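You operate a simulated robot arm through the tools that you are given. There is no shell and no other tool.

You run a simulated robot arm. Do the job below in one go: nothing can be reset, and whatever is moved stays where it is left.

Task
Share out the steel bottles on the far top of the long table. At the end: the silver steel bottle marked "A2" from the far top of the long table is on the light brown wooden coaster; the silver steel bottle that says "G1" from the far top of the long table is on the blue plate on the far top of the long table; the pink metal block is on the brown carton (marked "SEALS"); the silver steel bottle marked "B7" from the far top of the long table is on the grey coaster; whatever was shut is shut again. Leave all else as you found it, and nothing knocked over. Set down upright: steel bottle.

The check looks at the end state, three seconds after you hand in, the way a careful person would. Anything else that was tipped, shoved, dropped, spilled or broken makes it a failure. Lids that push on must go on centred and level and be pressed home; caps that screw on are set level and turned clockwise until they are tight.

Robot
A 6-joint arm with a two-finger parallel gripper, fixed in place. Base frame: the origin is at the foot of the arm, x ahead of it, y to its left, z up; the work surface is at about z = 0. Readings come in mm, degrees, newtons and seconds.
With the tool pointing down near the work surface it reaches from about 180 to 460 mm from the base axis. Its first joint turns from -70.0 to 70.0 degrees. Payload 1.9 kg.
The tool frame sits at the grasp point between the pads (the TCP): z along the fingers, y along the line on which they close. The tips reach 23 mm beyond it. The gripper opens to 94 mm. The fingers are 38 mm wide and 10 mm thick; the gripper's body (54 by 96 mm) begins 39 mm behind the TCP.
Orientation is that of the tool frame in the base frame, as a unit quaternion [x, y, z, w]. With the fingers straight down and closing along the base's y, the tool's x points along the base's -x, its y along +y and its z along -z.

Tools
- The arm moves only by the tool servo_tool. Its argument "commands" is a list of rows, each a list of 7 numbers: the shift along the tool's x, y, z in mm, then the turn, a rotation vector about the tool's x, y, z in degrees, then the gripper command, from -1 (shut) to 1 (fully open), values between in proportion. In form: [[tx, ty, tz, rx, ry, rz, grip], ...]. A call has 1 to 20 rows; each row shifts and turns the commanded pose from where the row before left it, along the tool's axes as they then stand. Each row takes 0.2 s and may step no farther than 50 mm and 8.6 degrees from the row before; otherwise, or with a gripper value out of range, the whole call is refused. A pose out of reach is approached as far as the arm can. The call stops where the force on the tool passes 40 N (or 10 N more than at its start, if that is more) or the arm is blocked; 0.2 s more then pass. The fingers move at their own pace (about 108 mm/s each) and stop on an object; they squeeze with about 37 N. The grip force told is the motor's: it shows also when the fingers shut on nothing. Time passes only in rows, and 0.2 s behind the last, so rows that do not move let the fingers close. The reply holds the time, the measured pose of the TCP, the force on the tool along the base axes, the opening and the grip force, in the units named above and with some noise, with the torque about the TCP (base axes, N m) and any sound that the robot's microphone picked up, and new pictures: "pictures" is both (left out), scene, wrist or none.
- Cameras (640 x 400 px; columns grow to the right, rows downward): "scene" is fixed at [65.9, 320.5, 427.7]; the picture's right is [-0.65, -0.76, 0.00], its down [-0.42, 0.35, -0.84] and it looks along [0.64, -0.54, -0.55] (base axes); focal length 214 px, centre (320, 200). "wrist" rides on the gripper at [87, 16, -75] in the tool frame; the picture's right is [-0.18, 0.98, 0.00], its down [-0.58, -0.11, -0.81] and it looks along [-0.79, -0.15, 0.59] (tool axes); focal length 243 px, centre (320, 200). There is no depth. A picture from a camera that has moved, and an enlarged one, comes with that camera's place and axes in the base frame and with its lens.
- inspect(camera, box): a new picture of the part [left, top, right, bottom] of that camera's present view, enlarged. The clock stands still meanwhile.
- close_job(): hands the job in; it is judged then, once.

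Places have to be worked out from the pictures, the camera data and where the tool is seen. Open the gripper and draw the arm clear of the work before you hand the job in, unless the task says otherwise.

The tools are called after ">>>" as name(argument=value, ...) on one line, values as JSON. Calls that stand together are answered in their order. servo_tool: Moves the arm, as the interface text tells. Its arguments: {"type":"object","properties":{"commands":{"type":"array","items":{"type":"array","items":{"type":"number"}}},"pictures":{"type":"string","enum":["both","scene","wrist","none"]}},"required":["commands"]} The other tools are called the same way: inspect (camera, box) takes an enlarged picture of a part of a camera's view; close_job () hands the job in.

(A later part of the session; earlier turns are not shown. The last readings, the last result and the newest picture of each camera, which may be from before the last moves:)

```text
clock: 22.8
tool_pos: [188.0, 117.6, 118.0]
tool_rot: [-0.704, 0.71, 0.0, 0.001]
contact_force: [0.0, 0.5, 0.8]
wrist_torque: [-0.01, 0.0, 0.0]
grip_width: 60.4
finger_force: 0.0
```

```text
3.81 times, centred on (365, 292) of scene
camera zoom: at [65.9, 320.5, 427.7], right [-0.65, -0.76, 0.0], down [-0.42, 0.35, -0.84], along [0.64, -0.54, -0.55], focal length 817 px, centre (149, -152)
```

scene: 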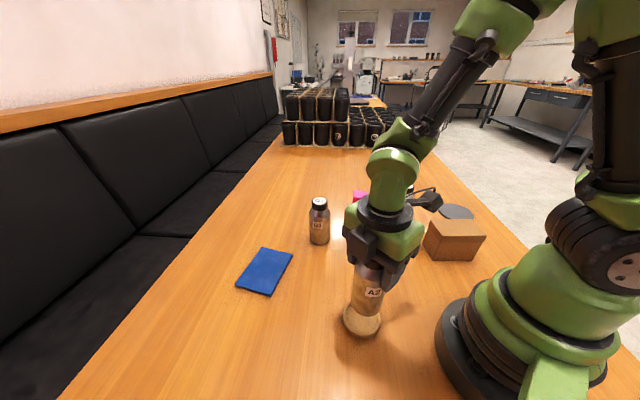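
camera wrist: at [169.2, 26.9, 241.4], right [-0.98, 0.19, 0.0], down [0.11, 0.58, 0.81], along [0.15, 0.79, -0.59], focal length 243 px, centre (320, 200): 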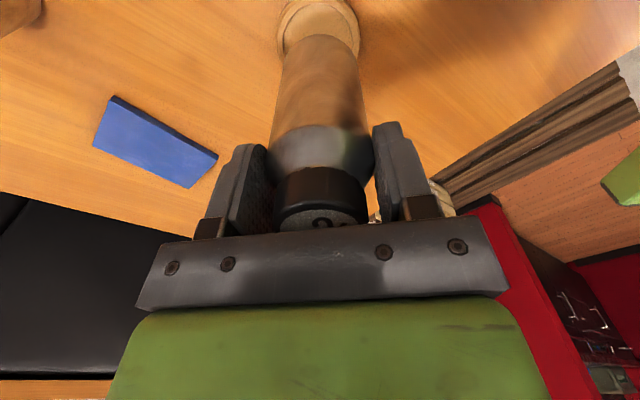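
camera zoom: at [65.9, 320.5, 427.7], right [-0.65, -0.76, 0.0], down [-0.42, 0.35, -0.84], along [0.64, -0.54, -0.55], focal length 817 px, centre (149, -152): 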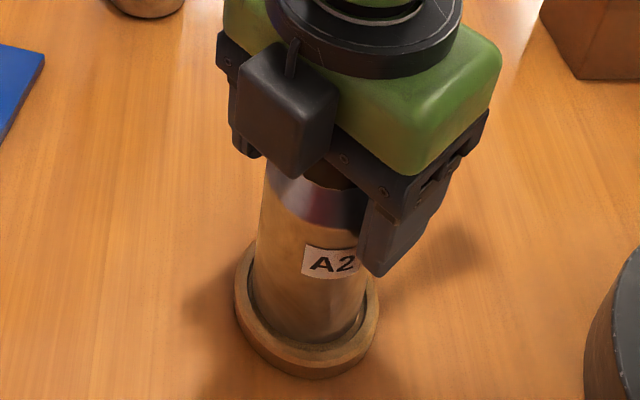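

It stands upright and barely moved on release. I'll open fully and withdraw straight up, then look.

>>> servo_tool(commands=[[0, 0, 0, 0, 0, 0, 1], [0, 0, 0, 0, 0, 0, 1], [0, 0, -20, 0, 0, 0, 1], [0, 0, -40, 0, 0, 0, 1], [0, 0, -45, 0, 0, 0, 1], [0, 0, -45, 0, 0, 0, 1], [0, 0, 0, 0, 0, 0, 1]], pictures="wrist")

>>> inspect(camera="scene", box=[310, 240, 420, 345])

>>> inspect(camera="wrist", box=[220, 0, 420, 160])

```text
clock: 24.4
tool_pos: [188.6, 118.6, 267.7]
tool_rot: [-0.705, 0.709, 0.0, 0.0]
contact_force: [1.4, 0.4, -0.2]
wrist_torque: [0.03, 0.0, 0.02]
grip_width: 94.2
finger_force: 0.1
camera wrist: at [172.4, 30.3, 343.8], right [-0.98, 0.19, 0.0], down [0.11, 0.58, 0.81], along [0.15, 0.79, -0.59], focal length 243 px, centre (320, 200)
```

wrist: 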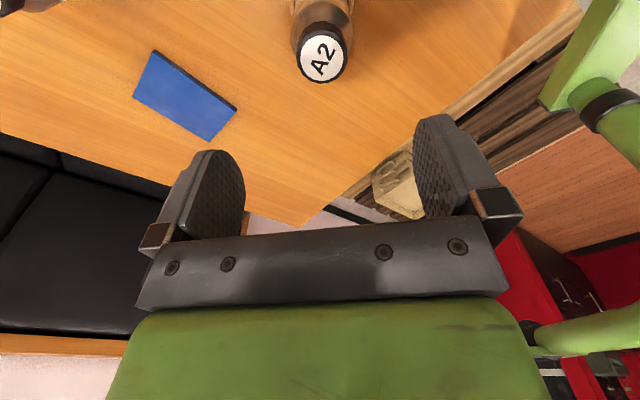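

```text
3.81 times, centred on (365, 292) of scene
camera zoom: at [65.9, 320.5, 427.7], right [-0.65, -0.76, 0.0], down [-0.42, 0.35, -0.84], along [0.64, -0.54, -0.55], focal length 817 px, centre (149, -152)
```

zoom: 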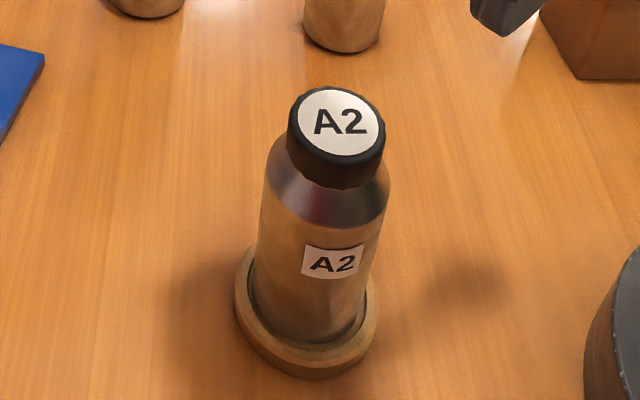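

```text
2.50 times, centred on (320, 80) of wrist
camera zoom: at [172.4, 30.3, 343.8], right [-0.98, 0.19, 0.0], down [0.11, 0.58, 0.81], along [0.15, 0.79, -0.59], focal length 606 px, centre (320, 500)
```

zoom: 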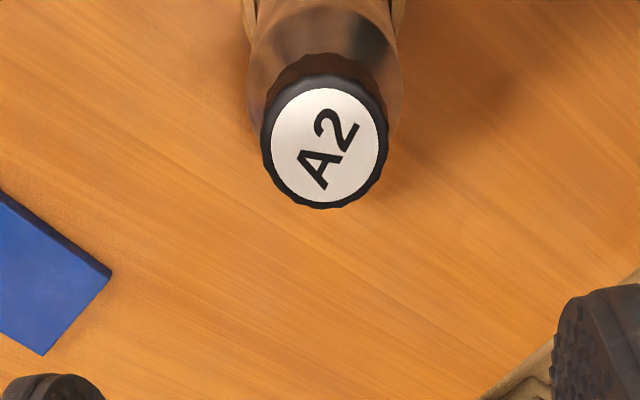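

A2 stands upright and centred on the coaster. Next is G1: I'll move out over the table at a safe height, turn the gripper back to its original heading and take a view of G1 and the plate.

>>> servo_tool(commands=[[19.5, -35.4, 0, 0, 0, 0, 1], [19.5, -35.4, 0, 0, 0, 0, 1], [19.5, -35.4, 0, 0, 0, 0, 1], [19.5, -35.4, 0, 0, 0, 0, 1], [0, 0, 0, 0, 0, 8.182, 1], [0, 0, 0, 0, 0, 8.182, 1], [0, 0, 0, 0, 0, 8.182, 1], [0, 0, 0, 0, 0, 8.182, 1], [0, 0, 0, 0, 0, 8.182, 1], [0, 0, 0, 0, 0, 8.182, 1], [0, 0, 0, 0, 0, 8.182, 1], [0, 0, 0, 0, 0, 8.182, 1], [0, 0, 0, 0, 0, 8.182, 1], [0, 0, 0, 0, 0, 8.182, 1], [0, 0, 0, 0, 0, 8.182, 1], [0, 0, 0, 0, 0, 0, 1], [0, 0, 0, 0, 0, 0, 1]], pictures="both")

>>> inspect(camera="wrist", box=[240, 0, 440, 125])

```text
clock: 28.0
tool_pos: [329.6, 38.7, 267.7]
tool_rot: [0.004, 1.0, -0.001, 0.001]
contact_force: [0.6, -0.4, 0.0]
wrist_torque: [0.03, 0.02, 0.02]
grip_width: 93.9
finger_force: 0.2
camera wrist: at [243.3, 53.5, 342.6], right [0.19, 0.98, 0.0], down [0.58, -0.11, 0.81], along [0.79, -0.15, -0.59], focal length 243 px, centre (320, 200)
```

scene: 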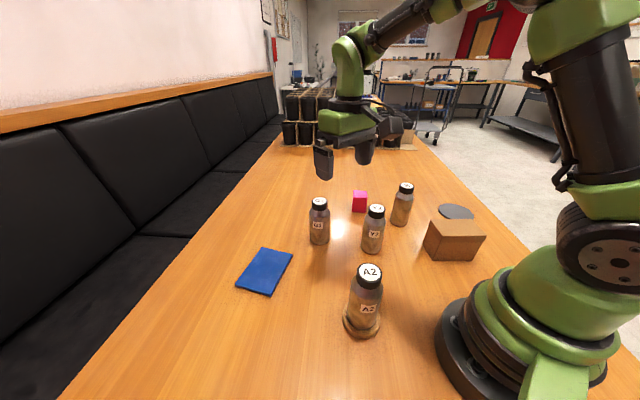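
wrist: 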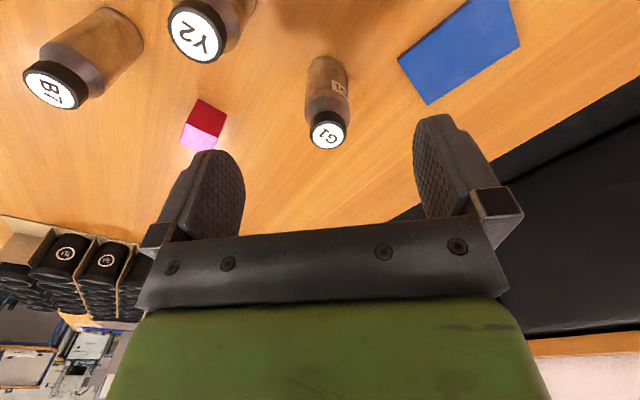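

```text
3.20 times, centred on (340, 62) of wrist
camera zoom: at [243.3, 53.5, 342.6], right [0.19, 0.98, 0.0], down [0.58, -0.11, 0.81], along [0.79, -0.15, -0.59], focal length 776 px, centre (256, 640)
```

zoom: 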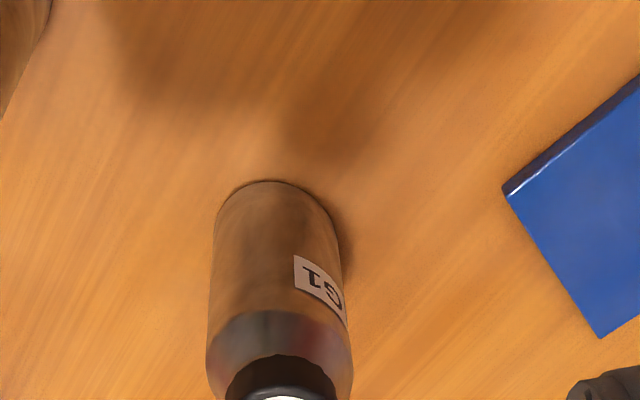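

G1 works out at about (414,29.4). I'll move over it and descend part way, then check alignment.

>>> servo_tool(commands=[[-41.8, -4, 0, 0, 0, 0, 1], [-41.8, -4, 0, 0, 0, 0, 1], [0, 0, 40, 0, 0, 0, 1], [0, 0, 40, 0, 0, 0, 1], [0, 0, 30, 0, 0, 0, 1], [0, 0, 0, 0, 0, 0, 1], [0, 0, 0, 0, 0, 0, 1]], pictures="both")

```text
clock: 29.6
tool_pos: [413.8, 30.0, 156.6]
tool_rot: [0.004, 1.0, 0.0, 0.0]
contact_force: [0.2, 1.2, -0.5]
wrist_torque: [0.0, -0.02, 0.01]
grip_width: 94.0
finger_force: 0.0
camera wrist: at [326.4, 43.6, 233.0], right [0.19, 0.98, 0.0], down [0.58, -0.11, 0.81], along [0.79, -0.15, -0.59], focal length 243 px, centre (320, 200)
```

scene: 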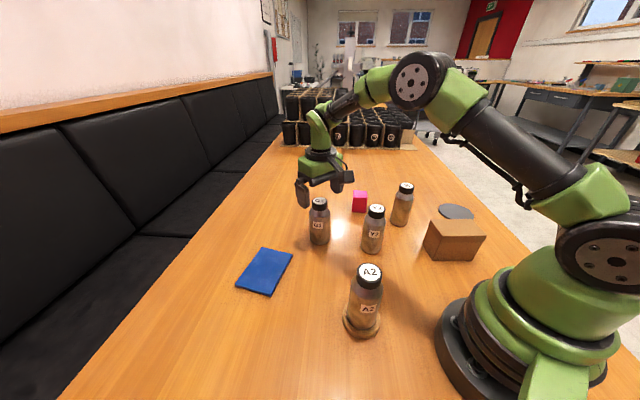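
wrist: 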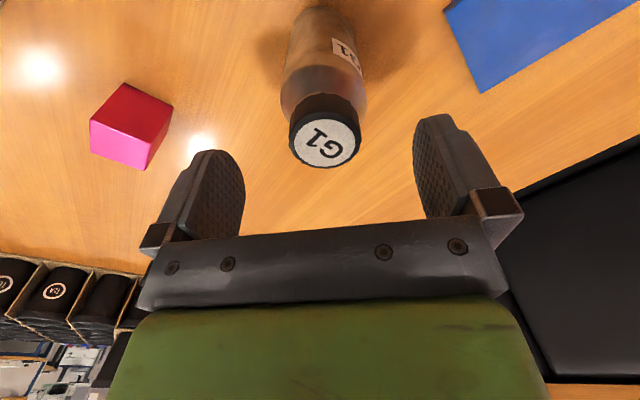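

The cap is within about 2 mm of the TCP. I'll trim it, descend to z≈104 and close on the body.

>>> servo_tool(commands=[[-2, 1, 20, 0, 0, 0, 1], [0, 0, 20, 0, 0, 0, 1], [0, 0, 12, 0, 0, 0, 1], [0, 0, 0, 0, 0, 0, 1], [0, 0, 0, 0, 0, 0, 1]], pictures="wrist")

>>> servo_tool(commands=[[0, 0, 0, 0, 0, 0, -1], [0, 0, 0, 0, 0, 0, -1], [0, 0, 0, 0, 0, 0, -1]], pictures="wrist")

```text
clock: 30.8
tool_pos: [415.6, 33.0, 107.3]
tool_rot: [0.004, 1.0, 0.0, 0.002]
contact_force: [-0.2, 0.3, 0.4]
wrist_torque: [0.03, -0.01, -0.02]
grip_width: 94.1
finger_force: 0.2
camera wrist: at [329.8, 46.4, 181.5], right [0.19, 0.98, 0.0], down [0.58, -0.11, 0.81], along [0.79, -0.15, -0.59], focal length 243 px, centre (320, 200)
```

wrist: 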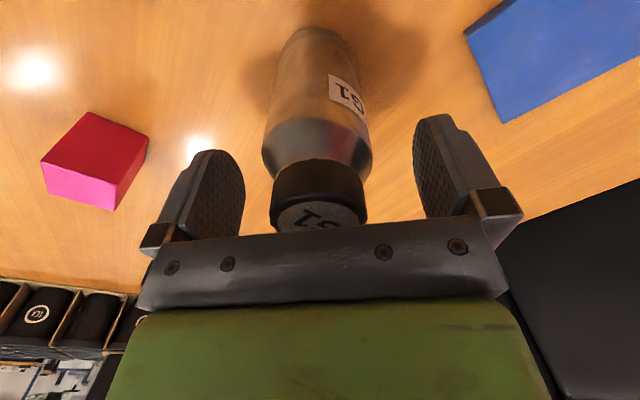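

```text
clock: 31.6
tool_pos: [415.8, 31.7, 105.0]
tool_rot: [0.003, 1.0, 0.0, 0.002]
contact_force: [0.4, -0.4, -0.1]
wrist_torque: [0.0, 0.0, -0.03]
grip_width: 52.4
finger_force: 37.5
camera wrist: at [329.7, 46.4, 181.6], right [0.19, 0.98, 0.0], down [0.58, -0.11, 0.81], along [0.79, -0.15, -0.59], focal length 243 px, centre (320, 200)
```

wrist: 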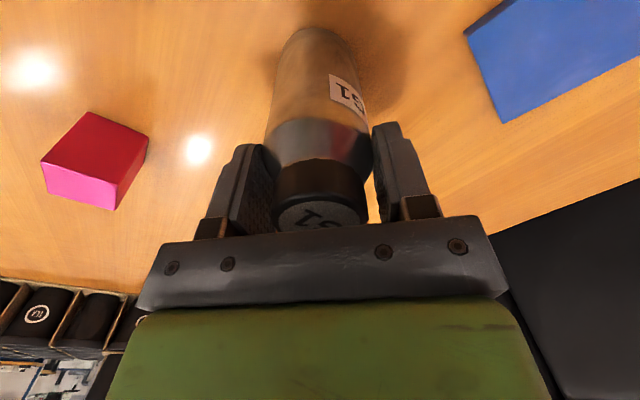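

G1 is gripped. I'll lift it 50 mm and carry it across to about (405,195), well inside the blue plate.

>>> servo_tool(commands=[[0, 0, -20, 0, 0, 0, -1], [0, 0, -30, 0, 0, 0, -1], [2.2, 33, 0, 0, 0, 0, -1], [2.2, 33, 0, 0, 0, 0, -1], [2.2, 33, 0, 0, 0, 0, -1], [2.2, 33, 0, 0, 0, 0, -1], [2.2, 32.6, 0, 0, 0, 0, -1], [0, 0, 0, 0, 0, 0, -1], [0, 0, 0, 0, 0, 0, -1]], pictures="both")

```text
clock: 33.6
tool_pos: [406.1, 198.2, 155.2]
tool_rot: [0.004, 1.0, 0.0, 0.001]
contact_force: [0.7, -0.2, -2.1]
wrist_torque: [-0.01, -0.05, -0.02]
grip_width: 52.6
finger_force: 36.7
camera wrist: at [320.1, 212.7, 231.0], right [0.19, 0.98, 0.0], down [0.58, -0.11, 0.81], along [0.79, -0.15, -0.59], focal length 243 px, centre (320, 200)
```

scene: 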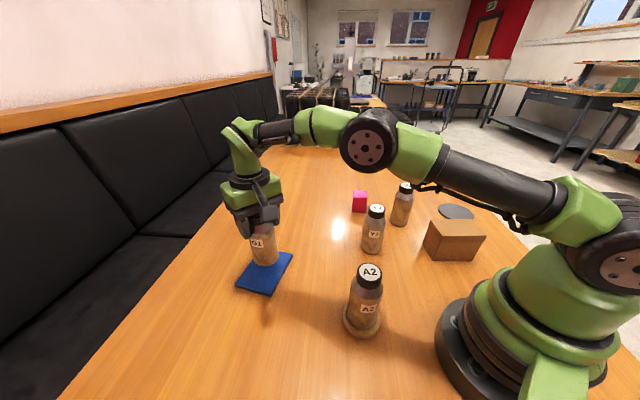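
wrist: 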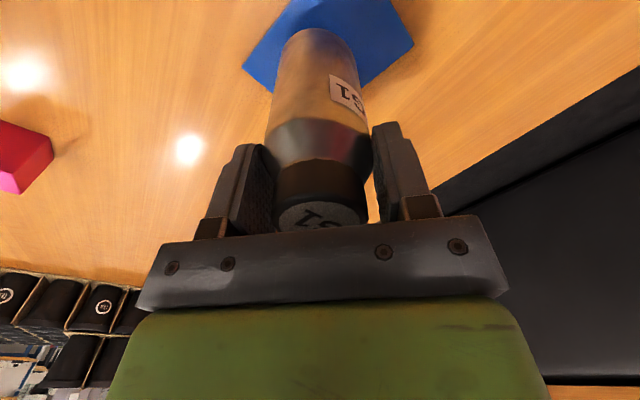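

G1 is over the plate at about (406.5,197). I'll lower it to about 10 mm above the plate and check the overlap.

>>> servo_tool(commands=[[0, 0, 15, 0, 0, 0, -1], [0, 0, 15, 0, 0, 0, -1], [0, 0, 0, 0, 0, 0, -1], [0, 0, 0, 0, 0, 0, -1]], pictures="none")

>>> inspect(camera="scene", box=[220, 210, 316, 300])

>>> inspect(camera="wrist", box=[220, 0, 440, 120])

```text
clock: 34.6
tool_pos: [404.3, 198.1, 126.7]
tool_rot: [0.004, 1.0, 0.0, 0.001]
contact_force: [0.0, 0.1, -1.3]
wrist_torque: [-0.02, 0.04, -0.01]
grip_width: 52.5
finger_force: 36.7
```

```text
4.44 times, centred on (268, 255) of scene
camera zoom: at [65.9, 320.5, 427.7], right [-0.65, -0.76, 0.0], down [-0.42, 0.35, -0.84], along [0.64, -0.54, -0.55], focal length 953 px, centre (551, -44)
```

zoom: 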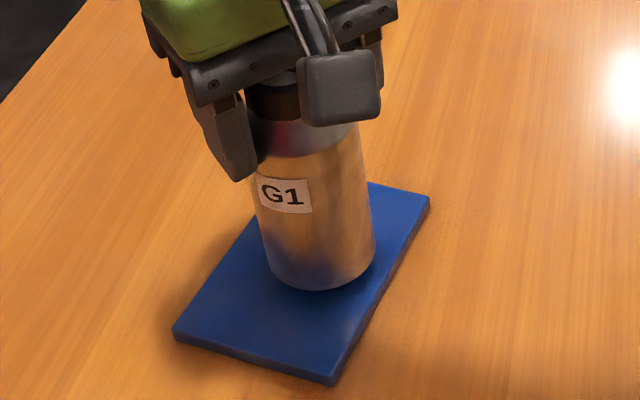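

```text
2.91 times, centred on (330, 60) of wrist
camera zoom: at [318.7, 212.2, 201.6], right [0.19, 0.98, 0.0], down [0.58, -0.11, 0.81], along [0.79, -0.15, -0.59], focal length 706 px, centre (291, 607)
```

zoom: 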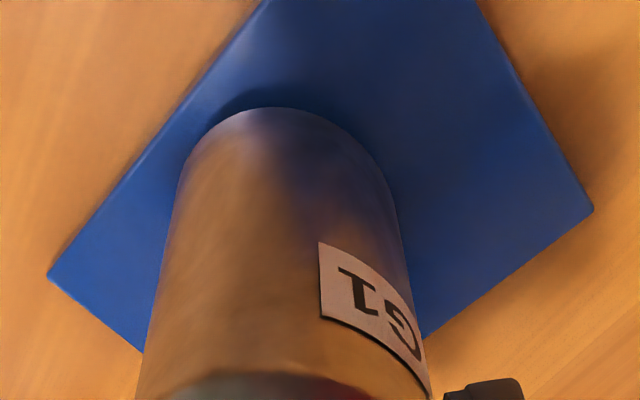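

The base is fully over the plate, with less margin on the long edge nearest the robot. I'll shift about 5 mm outward and lower towards contact.

>>> servo_tool(commands=[[-4, 3, 0, 0, 0, 0, -1], [0, 0, 4, 0, 0, 0, -1], [0, 0, 3, 0, 0, 0, -1], [0, 0, 1, 0, 0, 0, -1], [0, 0, 0, 0, 0, 0, -1]], pictures="none")

>>> servo_tool(commands=[[0, 0, 1, 0, 0, 0, -1], [0, 0, 1, 0, 0, 0, -1], [0, 0, 0, 0, 0, 0, -1]], pictures="none")

>>> servo_tool(commands=[[0, 0, 1, 0, 0, 0, -1], [0, 0, 0, 0, 0, 0, -1]], pictures="none")

>>> servo_tool(commands=[[0, 0, 0.8, 0, 0, 0, -1], [0, 0, 0, 0, 0, 0, -1]], pictures="none")

```text
clock: 35.8
tool_pos: [408.8, 198.8, 117.9]
tool_rot: [0.004, 1.0, 0.0, 0.001]
contact_force: [-0.2, -0.2, -1.7]
wrist_torque: [-0.02, 0.0, 0.01]
grip_width: 52.4
finger_force: 36.9
```

```text
clock: 36.6
tool_pos: [409.7, 200.2, 116.1]
tool_rot: [0.004, 1.0, 0.0, 0.001]
contact_force: [-0.6, -1.1, 4.8]
wrist_torque: [-0.01, 0.08, 0.02]
grip_width: 52.6
finger_force: 36.8
```

```text
clock: 37.2
tool_pos: [409.0, 199.2, 115.4]
tool_rot: [0.003, 1.0, 0.002, 0.002]
contact_force: [-1.5, -0.4, 16.1]
wrist_torque: [-0.04, 0.24, 0.02]
grip_width: 52.6
finger_force: 36.9
```

```text
clock: 37.8
tool_pos: [409.2, 198.8, 115.9]
tool_rot: [0.004, 1.0, 0.001, 0.003]
contact_force: [-3.9, -0.4, 34.9]
wrist_torque: [-0.06, 0.52, -0.04]
grip_width: 52.4
finger_force: 37.0
```

The base touched down at about z 116 and the force has risen to 35 N. I'll back off about 1.5 mm, then open slightly to check that it stands.

>>> servo_tool(commands=[[0, 0, -1.5, 0, 0, 0, -1], [0, 0, 0, 0, 0, 0, -1], [0, 0, 0, 0, 0, 0, 0.28], [0, 0, 0, 0, 0, 0, 0.28], [0, 0, 0, 0, 0, 0, 0.28]], pictures="both")

>>> inspect(camera="scene", box=[220, 210, 316, 300])

```text
clock: 39.0
tool_pos: [410.2, 199.7, 114.2]
tool_rot: [0.003, 1.0, 0.001, -0.001]
contact_force: [-0.3, -0.5, 0.1]
wrist_torque: [-0.02, 0.0, 0.02]
grip_width: 60.3
finger_force: 0.1
camera wrist: at [323.0, 213.3, 190.5], right [0.19, 0.98, 0.0], down [0.58, -0.11, 0.81], along [0.79, -0.15, -0.59], focal length 243 px, centre (320, 200)
```

scene: 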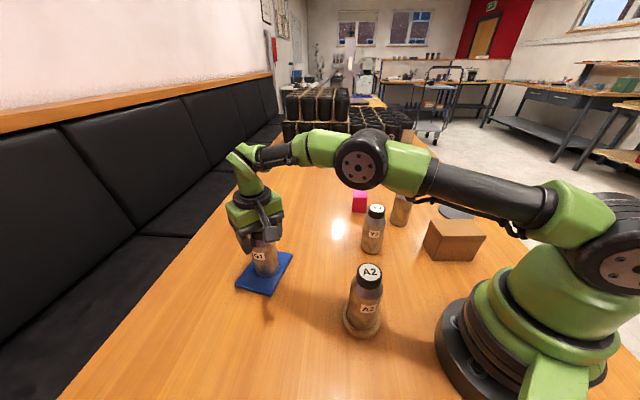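
wrist: 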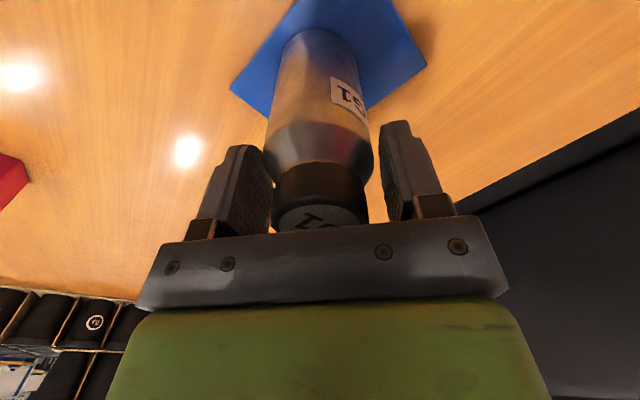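

```text
4.44 times, centred on (268, 255) of scene
camera zoom: at [65.9, 320.5, 427.7], right [-0.65, -0.76, 0.0], down [-0.42, 0.35, -0.84], along [0.64, -0.54, -0.55], focal length 953 px, centre (551, -44)
```

zoom: 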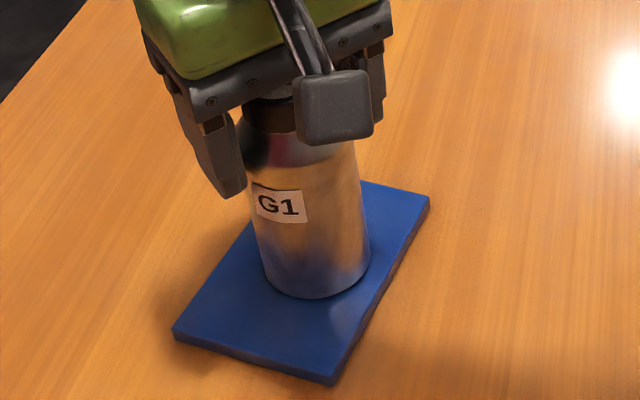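

G1 stands squarely on the plate. I'll open fully, withdraw straight up, and start across towards B7 at a safe height.

>>> servo_tool(commands=[[0, 0, 0, 0, 0, 0, 1], [0, 0, 0, 0, 0, 0, 1], [0, 0, -20, 0, 0, 0, 1], [0, 0, -45, 0, 0, 0, 1], [0, 0, -45, 0, 0, 0, 1], [0, 0, -40, 0, 0, 0, 1], [16, -45, 0, 0, 0, 0, 1], [16, -45, 0, 0, 0, 0, 1], [16, -45, 0, 0, 0, 0, 1], [16, -45, 0, 0, 0, 0, 1], [16, -45, 0, 0, 0, 0, 1], [16, -45, 0, 0, 0, 0, 1], [16, -45, 0, 0, 0, 0, 1], [16, -45, 0, 0, 0, 0, 1], [0, 0, 0, 0, 0, 0, 1], [0, 0, 0, 0, 0, 0, 1]], pictures="both")

```text
clock: 42.4
tool_pos: [263.7, -161.9, 249.7]
tool_rot: [0.003, 1.0, 0.0, 0.001]
contact_force: [0.0, 0.1, -0.4]
wrist_torque: [0.03, -0.02, -0.01]
grip_width: 93.9
finger_force: 0.0
out of reach, approached as far as the arm can: row 5, 6
camera wrist: at [178.5, -146.6, 325.9], right [0.19, 0.98, 0.0], down [0.58, -0.11, 0.81], along [0.79, -0.15, -0.59], focal length 243 px, centre (320, 200)
```

scene: 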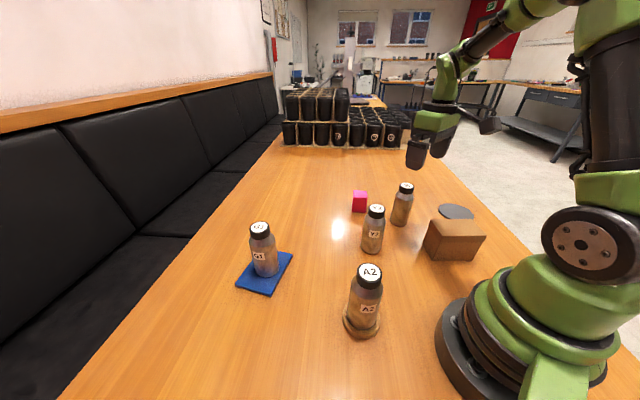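
wrist: 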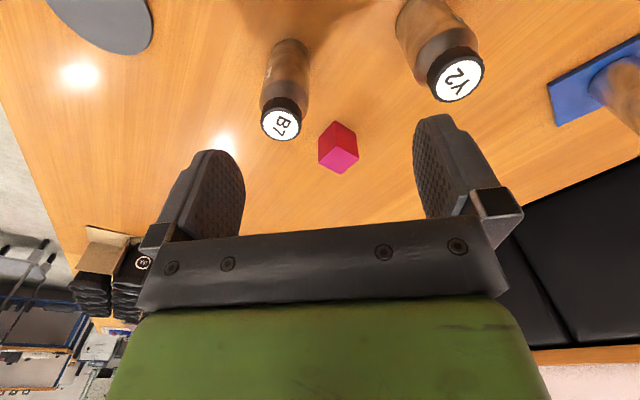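

B7 measures about (312.8,-209.8), and G1 is upright on the plate. Before gripping B7 I'll move to view the grey coaster and the carton from above.

>>> servo_tool(commands=[[14, -34, -2, 0, 0, 0, 1], [14, -34, -2, 0, 0, 0, 1], [14, -34, -2, 0, 0, 0, 1], [14, -34, 0, 0, 0, 0, 1], [14, -32, 0, 0, 0, 0, 1], [0, 0, 0, 0, 0, 0, 1], [0, 0, 0, 0, 0, 0, 1]], pictures="both")

>>> inspect(camera="wrist", box=[160, 0, 400, 150])

```text
clock: 44.0
tool_pos: [193.4, -328.0, 258.5]
tool_rot: [0.003, 1.0, 0.0, 0.001]
contact_force: [-0.7, 0.0, 0.0]
wrist_torque: [0.03, 0.02, -0.01]
grip_width: 94.0
finger_force: 0.1
camera wrist: at [106.7, -313.9, 333.9], right [0.19, 0.98, 0.0], down [0.58, -0.11, 0.81], along [0.79, -0.15, -0.59], focal length 243 px, centre (320, 200)
```

scene: 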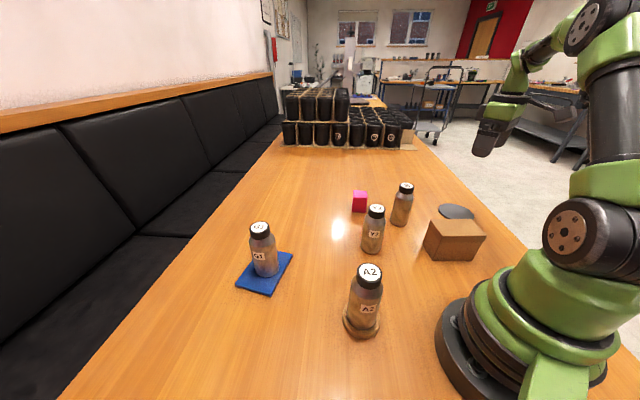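
wrist: 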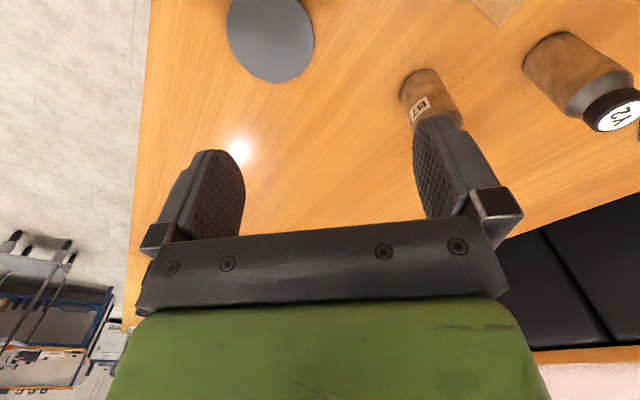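

```text
2.67 times, centred on (280, 75) of wrist
camera zoom: at [106.7, -313.9, 333.9], right [0.19, 0.98, 0.0], down [0.58, -0.11, 0.81], along [0.79, -0.15, -0.59], focal length 647 px, centre (427, 533)
```

zoom: 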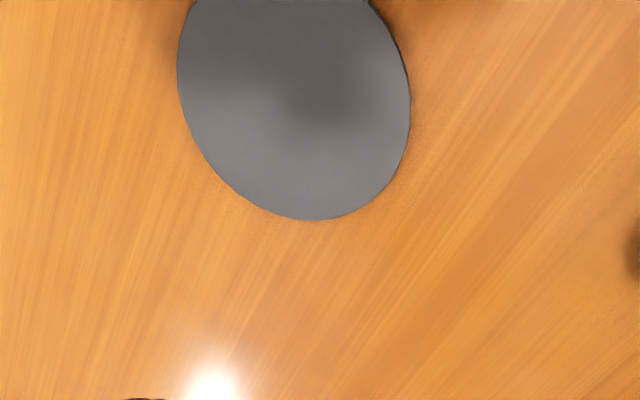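

The grey coaster is centred at about (217.7,-395) with a radius of about 52, so it is in reach. I'll go back over B7 and lower part way.

>>> servo_tool(commands=[[-29.8, 30, 0, 0, 0, 0, 1], [-29.8, 30, 0, 0, 0, 0, 1], [-29.8, 30, 0, 0, 0, 0, 1], [-29.7, 30, 0, 0, 0, 0, 1], [0, 0, 40, 0, 0, 0, 1], [0, 0, 35, 0, 0, 0, 1], [0, 0, 25, 0, 0, 0, 1], [0, 0, 0, 0, 0, 0, 1], [0, 0, 0, 0, 0, 0, 1]], pictures="both")

```text
clock: 46.0
tool_pos: [313.0, -210.5, 156.8]
tool_rot: [0.004, 1.0, 0.0, 0.001]
contact_force: [0.4, -0.1, -0.3]
wrist_torque: [0.02, 0.01, 0.0]
grip_width: 94.0
finger_force: 0.1
camera wrist: at [226.5, -195.8, 232.4], right [0.19, 0.98, 0.0], down [0.58, -0.11, 0.81], along [0.79, -0.15, -0.59], focal length 243 px, centre (320, 200)
```

scene: 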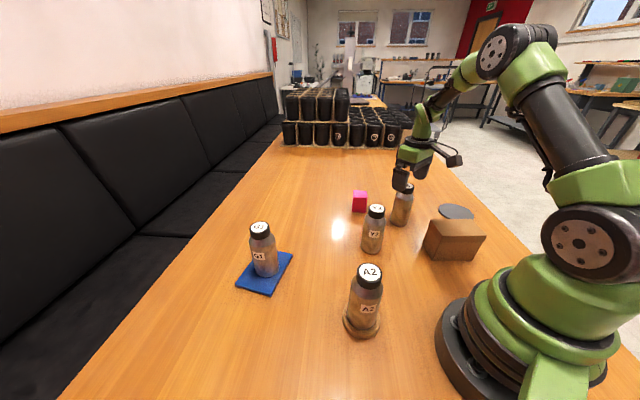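
wrist: 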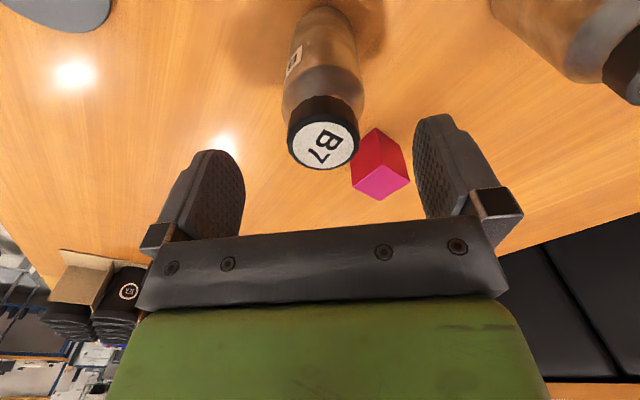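

B7's cap is within about 1 mm of the TCP. I'll descend to z≈104 and close on it.

>>> servo_tool(commands=[[-1, 1, 20, 0, 0, 0, 1], [0, 0, 20, 0, 0, 0, 1], [0, 0, 12, 0, 0, 0, 1], [0, 0, 0, 0, 0, 0, 1], [0, 0, 0, 0, 0, 0, 1]], pictures="wrist")

>>> servo_tool(commands=[[0, 0, 0, 0, 0, 0, -1], [0, 0, 0, 0, 0, 0, -1], [0, 0, 0, 0, 0, 0, -1]], pictures="wrist")

```text
clock: 47.2
tool_pos: [313.5, -208.2, 105.3]
tool_rot: [0.003, 1.0, 0.0, 0.002]
contact_force: [0.3, 0.7, 0.1]
wrist_torque: [0.0, 0.03, 0.01]
grip_width: 93.9
finger_force: 0.1
camera wrist: at [227.3, -194.4, 180.2], right [0.19, 0.98, 0.0], down [0.58, -0.11, 0.81], along [0.79, -0.15, -0.59], focal length 243 px, centre (320, 200)
```

wrist: 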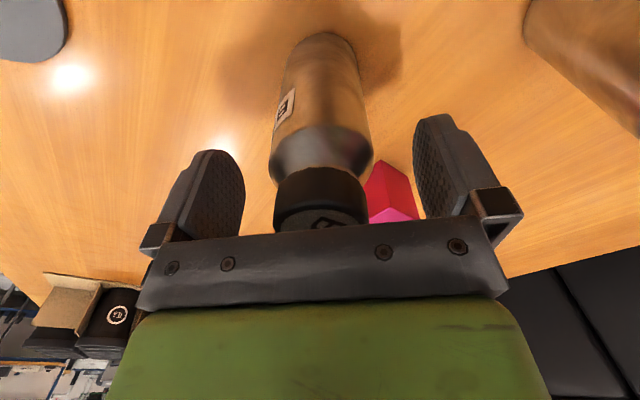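

```text
clock: 48.0
tool_pos: [314.1, -208.5, 104.2]
tool_rot: [0.004, 1.0, -0.001, 0.001]
contact_force: [-0.2, 0.6, 0.0]
wrist_torque: [-0.01, -0.02, -0.02]
grip_width: 52.8
finger_force: 37.0
camera wrist: at [227.3, -194.3, 180.3], right [0.19, 0.98, 0.0], down [0.58, -0.11, 0.81], along [0.79, -0.15, -0.59], focal length 243 px, centre (320, 200)
```

wrist: 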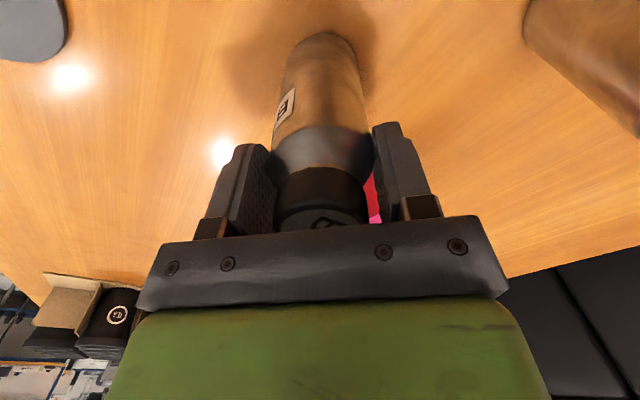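

B7 is gripped. I'll lift it 50 mm and carry it to about (215,-390) over the grey coaster.

>>> servo_tool(commands=[[0, 0, -20, 0, 0, 0, -1], [0, 0, -30, 0, 0, 0, -1], [19.9, -36, 0, 0, 0, 0, -1], [19.9, -36, 0, 0, 0, 0, -1], [19.9, -36, 0, 0, 0, 0, -1], [19.9, -36, 0, 0, 0, 0, -1], [19.7, -35.7, 0, 0, 0, 0, -1], [0, 0, 0, 0, 0, 0, -1], [0, 0, 0, 0, 0, 0, -1]], pictures="both")

```text
clock: 50.0
tool_pos: [210.9, -388.4, 155.6]
tool_rot: [0.003, 1.0, 0.0, 0.001]
contact_force: [0.9, 0.8, -1.3]
wrist_torque: [0.04, -0.02, 0.03]
grip_width: 52.8
finger_force: 37.1
camera wrist: at [125.3, -373.9, 230.4], right [0.19, 0.98, 0.0], down [0.58, -0.11, 0.81], along [0.79, -0.15, -0.59], focal length 243 px, centre (320, 200)
```

scene: 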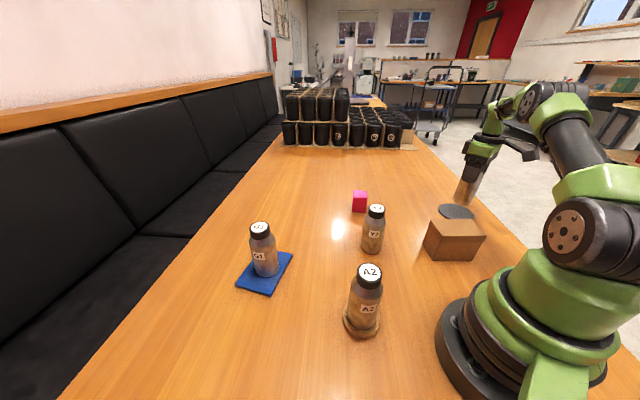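
wrist: 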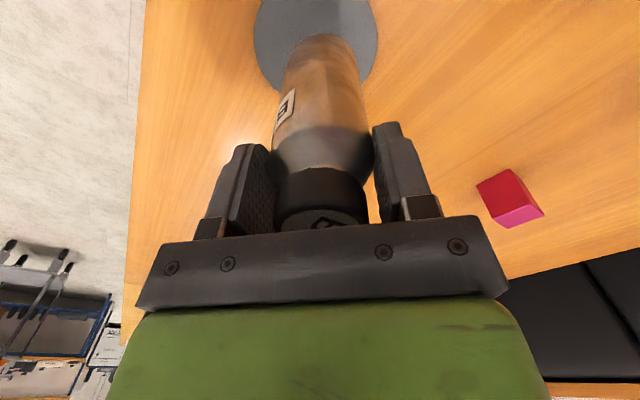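

B7 is over the grey coaster at about (212,-390), while its centre is (217.7,-395). I'll trim and lower to about 15 mm above it.

>>> servo_tool(commands=[[-4, -3, 10, 0, 0, 0, -1], [0, 0, 15, 0, 0, 0, -1], [0, 0, 8, 0, 0, 0, -1], [0, 0, 0, 0, 0, 0, -1], [0, 0, 0, 0, 0, 0, -1]], pictures="none")

>>> inspect(camera="wrist", box=[220, 0, 420, 125])

>>> inspect(camera="scene", box=[420, 150, 516, 240])

```text
clock: 51.2
tool_pos: [218.1, -390.3, 122.8]
tool_rot: [0.003, 1.0, 0.0, 0.001]
contact_force: [-0.6, -0.4, -1.2]
wrist_torque: [-0.03, -0.01, 0.03]
grip_width: 52.8
finger_force: 36.8
```

```text
3.20 times, centred on (320, 62) of wrist
camera zoom: at [131.1, -375.9, 197.2], right [0.19, 0.98, 0.0], down [0.58, -0.11, 0.81], along [0.79, -0.15, -0.59], focal length 776 px, centre (320, 640)
```

zoom: 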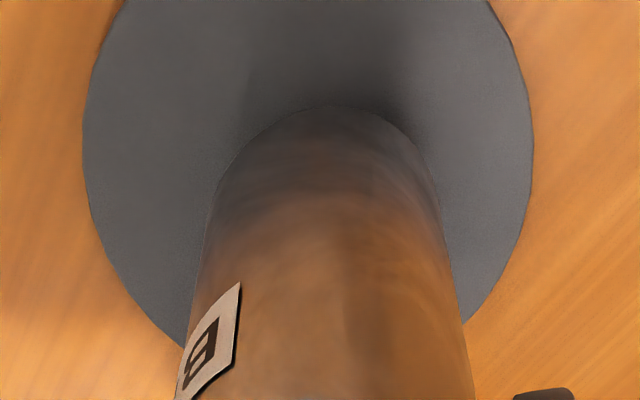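

```text
4.44 times, centred on (468, 195) of scene
camera zoom: at [65.9, 320.5, 427.7], right [-0.65, -0.76, 0.0], down [-0.42, 0.35, -0.84], along [0.64, -0.54, -0.55], focal length 953 px, centre (-338, 222)
```

zoom: 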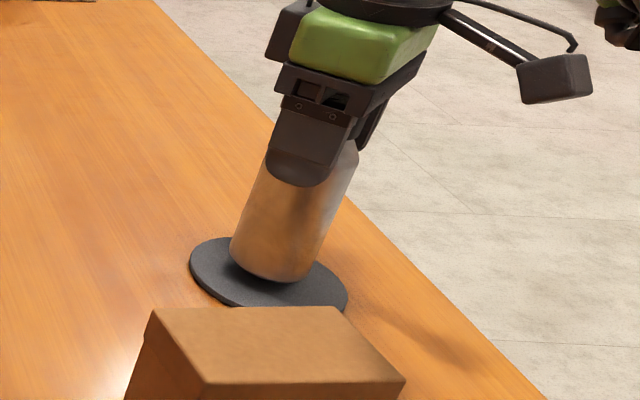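

B7 is well centred over the grey coaster. I'll lower it in small steps until contact.

>>> servo_tool(commands=[[0, 0, 5, 0, 0, 0, -1], [0, 0, 4, 0, 0, 0, -1], [0, 0, 1, 0, 0, 0, -1], [0, 0, 0, 0, 0, 0, -1]], pictures="none")

>>> servo_tool(commands=[[0, 0, 1, 0, 0, 0, -1], [0, 0, 1, 0, 0, 0, -1], [0, 0, 0, 0, 0, 0, -1]], pictures="none")

>>> servo_tool(commands=[[0, 0, 0.8, 0, 0, 0, -1], [0, 0, 0, 0, 0, 0, -1]], pictures="none")

```text
clock: 52.2
tool_pos: [216.9, -390.5, 111.9]
tool_rot: [0.003, 1.0, 0.0, 0.0]
contact_force: [-0.3, -0.3, -0.5]
wrist_torque: [0.03, 0.0, 0.02]
grip_width: 52.9
finger_force: 37.2
```

```text
clock: 53.0
tool_pos: [216.5, -389.8, 109.2]
tool_rot: [0.003, 1.0, -0.002, 0.001]
contact_force: [-2.7, 5.0, 28.8]
wrist_torque: [0.53, 0.34, -0.03]
grip_width: 52.5
finger_force: 37.4
```

```text
clock: 53.6
tool_pos: [217.3, -391.4, 110.6]
tool_rot: [0.003, 1.0, -0.002, 0.002]
contact_force: [-0.9, 1.0, 36.3]
wrist_torque: [0.05, 0.12, -0.02]
grip_width: 53.0
finger_force: 37.3
```

Contact is firm at about z 110 with 36 N. I'll back off 1.5 mm and open slightly to check.

>>> servo_tool(commands=[[0, 0, -1.5, 0, 0, 0, -1], [0, 0, 0, 0, 0, 0, -1], [0, 0, 0, 0, 0, 0, 0.28], [0, 0, 0, 0, 0, 0, 0.28], [0, 0, 0, 0, 0, 0, 0.28]], pictures="wrist")

>>> inspect(camera="scene", box=[420, 150, 516, 240])

```text
clock: 54.8
tool_pos: [217.8, -391.1, 109.1]
tool_rot: [0.004, 1.0, 0.001, 0.0]
contact_force: [0.5, 0.1, 0.1]
wrist_torque: [-0.04, -0.01, -0.01]
grip_width: 60.1
finger_force: 0.2
camera wrist: at [130.4, -376.4, 184.8], right [0.19, 0.98, 0.0], down [0.58, -0.11, 0.81], along [0.79, -0.15, -0.59], focal length 243 px, centre (320, 200)
```

wrist: 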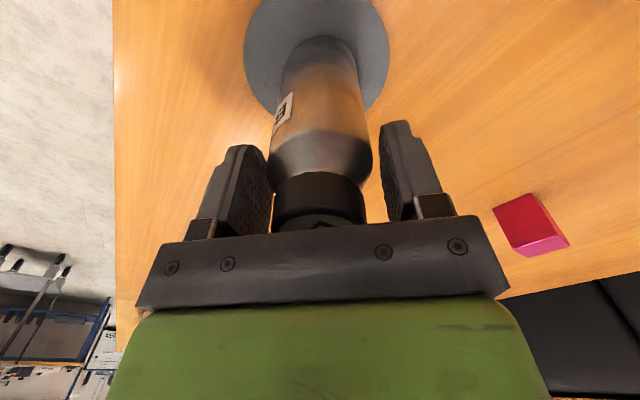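

```text
4.44 times, centred on (468, 195) of scene
camera zoom: at [65.9, 320.5, 427.7], right [-0.65, -0.76, 0.0], down [-0.42, 0.35, -0.84], along [0.64, -0.54, -0.55], focal length 953 px, centre (-338, 222)
```

zoom: 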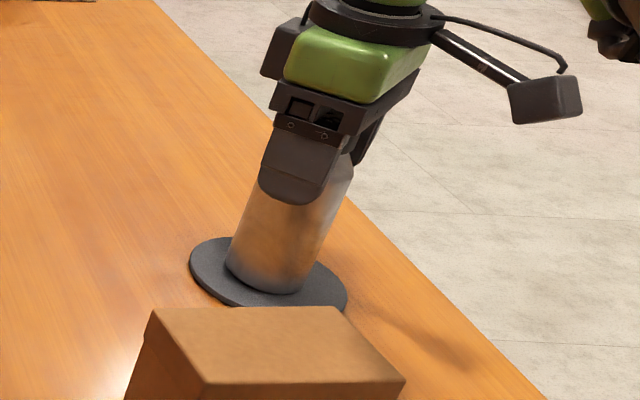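

B7 stands on the grey coaster. I'll open fully, rise clear, then move to look at the carton top for the block.

>>> servo_tool(commands=[[0, 0, 0, 0, 0, 0, 1], [0, 0, 0, 0, 0, 0, 1], [0, 0, -20, 0, 0, 0, 1], [0, 0, -40, 0, 0, 0, 1], [0, 0, -40, 0, 0, 0, 1], [0, 0, -20, 0, 0, 0, 1], [8, 36, -4, 0, 0, 0, 1], [8, 36, -4, 0, 0, 0, 1], [8, 36, -4, 0, 0, 0, 1], [8, 36, -4, 0, 0, 0, 1], [8, 34, -4, 0, 0, 0, 1], [0, 0, 0, 0, 0, 0, 1], [0, 0, 0, 0, 0, 0, 1]], pictures="both")

>>> inspect(camera="wrist", box=[200, 0, 440, 150])

>>> inspect(camera="scene", box=[330, 160, 500, 280])

```text
clock: 57.6
tool_pos: [228.0, -376.4, 247.0]
tool_rot: [0.004, 1.0, 0.002, 0.0]
contact_force: [-1.0, 0.9, -0.6]
wrist_torque: [0.01, -0.03, -0.03]
grip_width: 94.2
finger_force: 0.0
out of reach, approached as far as the arm can: row 7, 8, 9, 10, 11
camera wrist: at [141.7, -362.2, 322.1], right [0.19, 0.98, 0.0], down [0.58, -0.11, 0.81], along [0.79, -0.15, -0.59], focal length 243 px, centre (320, 200)
```

scene: 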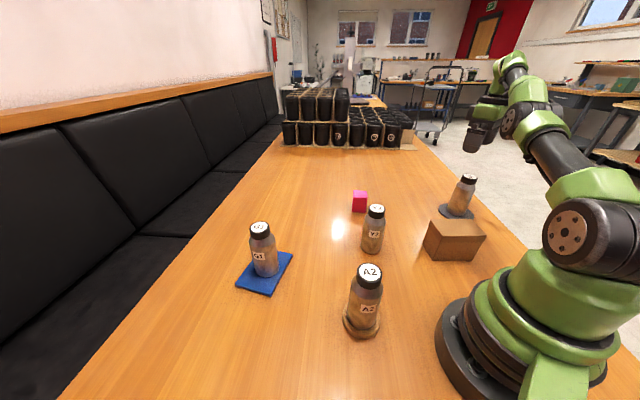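
wrist: 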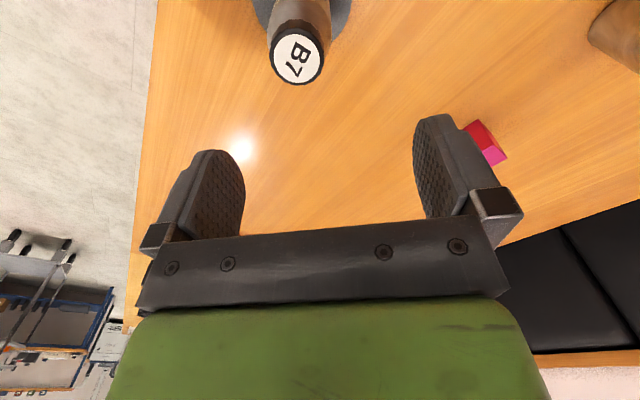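

```text
2.67 times, centred on (320, 75) of wrist
camera zoom: at [141.7, -362.2, 322.1], right [0.19, 0.98, 0.0], down [0.58, -0.11, 0.81], along [0.79, -0.15, -0.59], focal length 647 px, centre (320, 533)
```

zoom: 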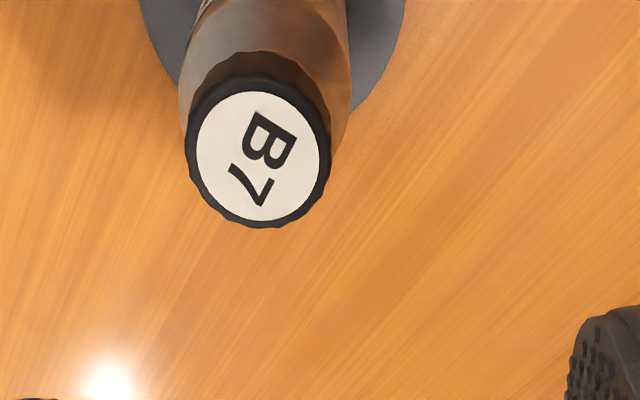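

```text
3.33 times, centred on (415, 220) of scene
camera zoom: at [65.9, 320.5, 427.7], right [-0.65, -0.76, 0.0], down [-0.42, 0.35, -0.84], along [0.64, -0.54, -0.55], focal length 715 px, centre (3, 133)
```

zoom: 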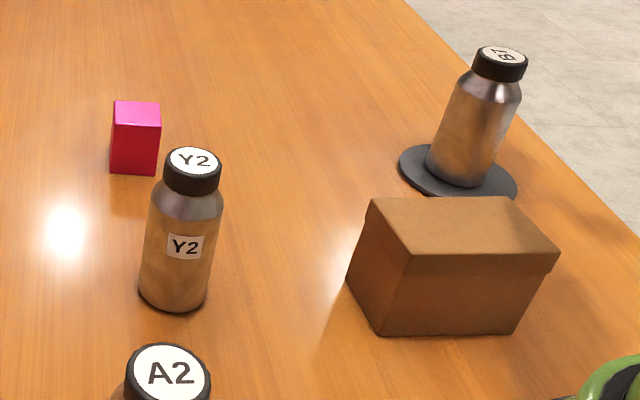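

The rise at full stretch hit the reach limit and the sideways rows were not completed; the tool is at (228,-376,247). B7 stands well. I'll send still rows to see where the commanded pose is.

>>> servo_tool(commands=[[0, 0, 0, 0, 0, 0, 1], [0, 0, 0, 0, 0, 0, 1]], pictures="none")

```text
clock: 58.2
tool_pos: [227.8, -376.8, 246.3]
tool_rot: [0.003, 1.0, 0.002, 0.0]
contact_force: [0.3, -1.0, 1.2]
wrist_torque: [0.02, 0.02, 0.0]
grip_width: 93.8
finger_force: 0.0
```

The pose is holding. I'll step inward towards the base and slightly down in small moves to regain reach.

>>> servo_tool(commands=[[5, 8, 5, 0, 0, 0, 1], [5, 8, 5, 0, 0, 0, 1], [0, 0, 0, 0, 0, 0, 1]], pictures="none")

```text
clock: 59.0
tool_pos: [227.1, -377.9, 241.7]
tool_rot: [0.004, 1.0, 0.0, 0.0]
contact_force: [0.2, 0.0, -0.8]
wrist_torque: [-0.01, 0.01, 0.01]
grip_width: 93.9
finger_force: 0.1
out of reach, approached as far as the arm can: row 1, 2
```

The arm is sitting on its outer reach boundary at this height. I'll lower about 40 mm, staying well above B7's cap, to come back inside the envelope before moving inward.

>>> servo_tool(commands=[[0, 0, 10, 0, 0, 0, 1], [0, 0, 10, 0, 0, 0, 1], [0, 0, 10, 0, 0, 0, 1], [0, 0, 0, 0, 0, 0, 1]], pictures="none")

```text
clock: 60.0
tool_pos: [230.7, -385.6, 213.8]
tool_rot: [0.004, 1.0, 0.0, 0.0]
contact_force: [-0.2, -0.6, -0.2]
wrist_torque: [0.0, 0.02, 0.0]
grip_width: 93.9
finger_force: 0.0
out of reach, approached as far as the arm can: row 2
```

>>> servo_tool(commands=[[3, 5, 0, 0, 0, 0, 1], [0, 0, 0, 0, 0, 0, 1]], pictures="none")

```text
clock: 60.6
tool_pos: [231.9, -385.8, 213.8]
tool_rot: [0.003, 1.0, 0.001, 0.0]
contact_force: [0.8, -0.5, -0.1]
wrist_torque: [0.0, 0.0, 0.01]
grip_width: 94.2
finger_force: 0.0
out of reach, approached as far as the arm can: row 1
```

The arm is stuck near full stretch, so a pure inward pull isn't being solved. I'll try swinging sideways along the arc, away from B7, at this height.

>>> servo_tool(commands=[[-17, 11, 5, 0, 0, 0, 1], [-17, 12, 5, 0, 0, 0, 1], [-16, 13, 5, 0, 0, 0, 1], [0, 0, 0, 0, 0, 0, 1]], pictures="none")

```text
clock: 61.6
tool_pos: [284.4, -351.4, 200.3]
tool_rot: [0.003, 1.0, 0.0, -0.001]
contact_force: [0.5, 0.1, 0.0]
wrist_torque: [0.01, -0.01, 0.0]
grip_width: 93.9
finger_force: 0.1
out of reach, approached as far as the arm can: row 3
```

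Sideways motion works and I'm now clear of B7 at (284,-351,200). I'll lower here, away from any object, to get inside the envelope, then try moving inward.

>>> servo_tool(commands=[[0, 0, 20, 0, 0, 0, 1], [0, 0, 20, 0, 0, 0, 1], [0, 0, 20, 0, 0, 0, 1], [0, 0, 0, 0, 0, 0, 1]], pictures="none")

```text
clock: 62.6
tool_pos: [287.2, -358.9, 140.0]
tool_rot: [0.005, 1.0, 0.001, 0.0]
contact_force: [0.0, -0.1, 0.4]
wrist_torque: [-0.02, -0.02, 0.01]
grip_width: 94.1
finger_force: 0.0
out of reach, approached as far as the arm can: row 1, 3
```

Lowering just slid along the reach limit. I'll try one larger inward step from here, where there is clear table all around.

>>> servo_tool(commands=[[30, 38, 0, 0, 0, 0, 1], [0, 0, 0, 0, 0, 0, 1], [0, 0, 0, 0, 0, 0, 1]], pictures="scene")

```text
clock: 63.4
tool_pos: [287.8, -358.7, 138.9]
tool_rot: [0.003, 1.0, 0.001, 0.0]
contact_force: [0.2, -0.8, 0.7]
wrist_torque: [-0.03, 0.03, -0.01]
grip_width: 94.1
finger_force: 0.0
out of reach, approached as far as the arm can: row 1
```

scene: 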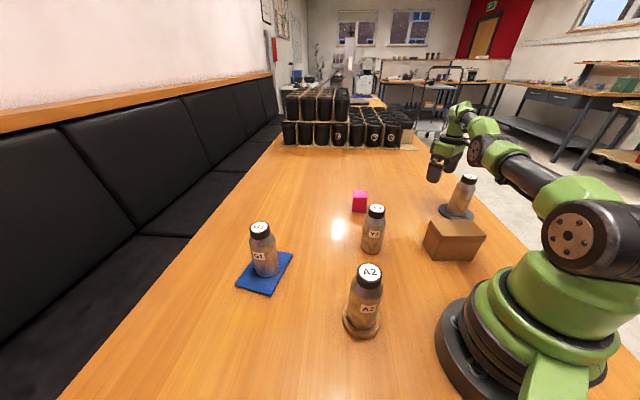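

Only moves along the arc are being solved. I'll try a mixed inward and sideways step, as worked after the blue plate, over an empty stretch of table.

>>> servo_tool(commands=[[-5, 46, 0, 0, 0, 0, 1], [-5, 46, 0, 0, 0, 0, 1], [0, 0, 0, 0, 0, 0, 1]], pictures="none")

```text
clock: 64.2
tool_pos: [319.8, -329.8, 142.8]
tool_rot: [0.003, 1.0, 0.0, 0.0]
contact_force: [0.0, -0.1, 0.0]
wrist_torque: [0.0, 0.02, 0.0]
grip_width: 93.9
finger_force: 0.1
out of reach, approached as far as the arm can: row 1, 2
```

The elbow is fully straight. Tilting the fingertips a few degrees towards the base should make the elbow bend, and there is nothing nearby to hit, so I'll do that and then pull inward.

>>> servo_tool(commands=[[0, 0, 0, -2.9, 2.8, 0, 1], [0, 0, 0, -2.9, 2.8, 0, 1], [0, 0, 0, -2.9, 2.8, 0, 1], [0, 0, 0, 0, 0, 0, 1]], pictures="none")

```text
clock: 65.2
tool_pos: [304.2, -296.7, 141.0]
tool_rot: [0.003, 0.994, 0.077, -0.073]
contact_force: [-0.1, 0.8, 0.2]
wrist_torque: [0.0, 0.0, 0.0]
grip_width: 94.1
finger_force: 0.0
out of reach, approached as far as the arm can: row 1, 2, 3
```

The TCP has come inward to (304,-297,141) with a 12° tilt. I'll now try an inward move in this tilted frame.

>>> servo_tool(commands=[[14, 13.6, 4.2, 0, 0, 0, 1], [14, 13.6, 4.2, 0, 0, 0, 1], [0, 0, 0, 0, 0, 0, 1]], pictures="none")

```text
clock: 66.0
tool_pos: [305.6, -296.0, 141.2]
tool_rot: [0.003, 0.994, 0.076, -0.072]
contact_force: [0.9, 0.0, -0.1]
wrist_torque: [0.0, 0.0, 0.03]
grip_width: 94.0
finger_force: 0.1
out of reach, approached as far as the arm can: row 1, 2
```

Inward moves still fail, so the elbow may have slipped past straight onto its other branch. I'll test how far outward it can go from here; the table there is empty.

>>> servo_tool(commands=[[-14, -13.6, -4.2, 0, 0, 0, 1], [-14, -13.6, -4.2, 0, 0, 0, 1], [0, 0, 0, 0, 0, 0, 1]], pictures="none")

```text
clock: 66.8
tool_pos: [309.4, -293.6, 140.9]
tool_rot: [0.003, 0.994, 0.076, -0.073]
contact_force: [0.0, 0.4, -1.4]
wrist_torque: [-0.02, -0.02, -0.02]
grip_width: 93.8
finger_force: 0.1
out of reach, approached as far as the arm can: row 1, 2
```

It is at full stretch there too. I'll step down 40 mm, which should bend the elbow the right way, followed by an inward pull.

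>>> servo_tool(commands=[[-5.8, -6.1, 39, 0, 0, 0, 1], [14, 13.6, 4.2, 0, 0, 0, 1], [0, 0, 0, 0, 0, 0, 1]], pictures="none")

```text
clock: 67.6
tool_pos: [293.9, -280.6, 101.9]
tool_rot: [0.004, 0.995, 0.075, -0.072]
contact_force: [0.3, -0.2, 0.1]
wrist_torque: [0.01, -0.01, -0.04]
grip_width: 93.9
finger_force: 0.1
```

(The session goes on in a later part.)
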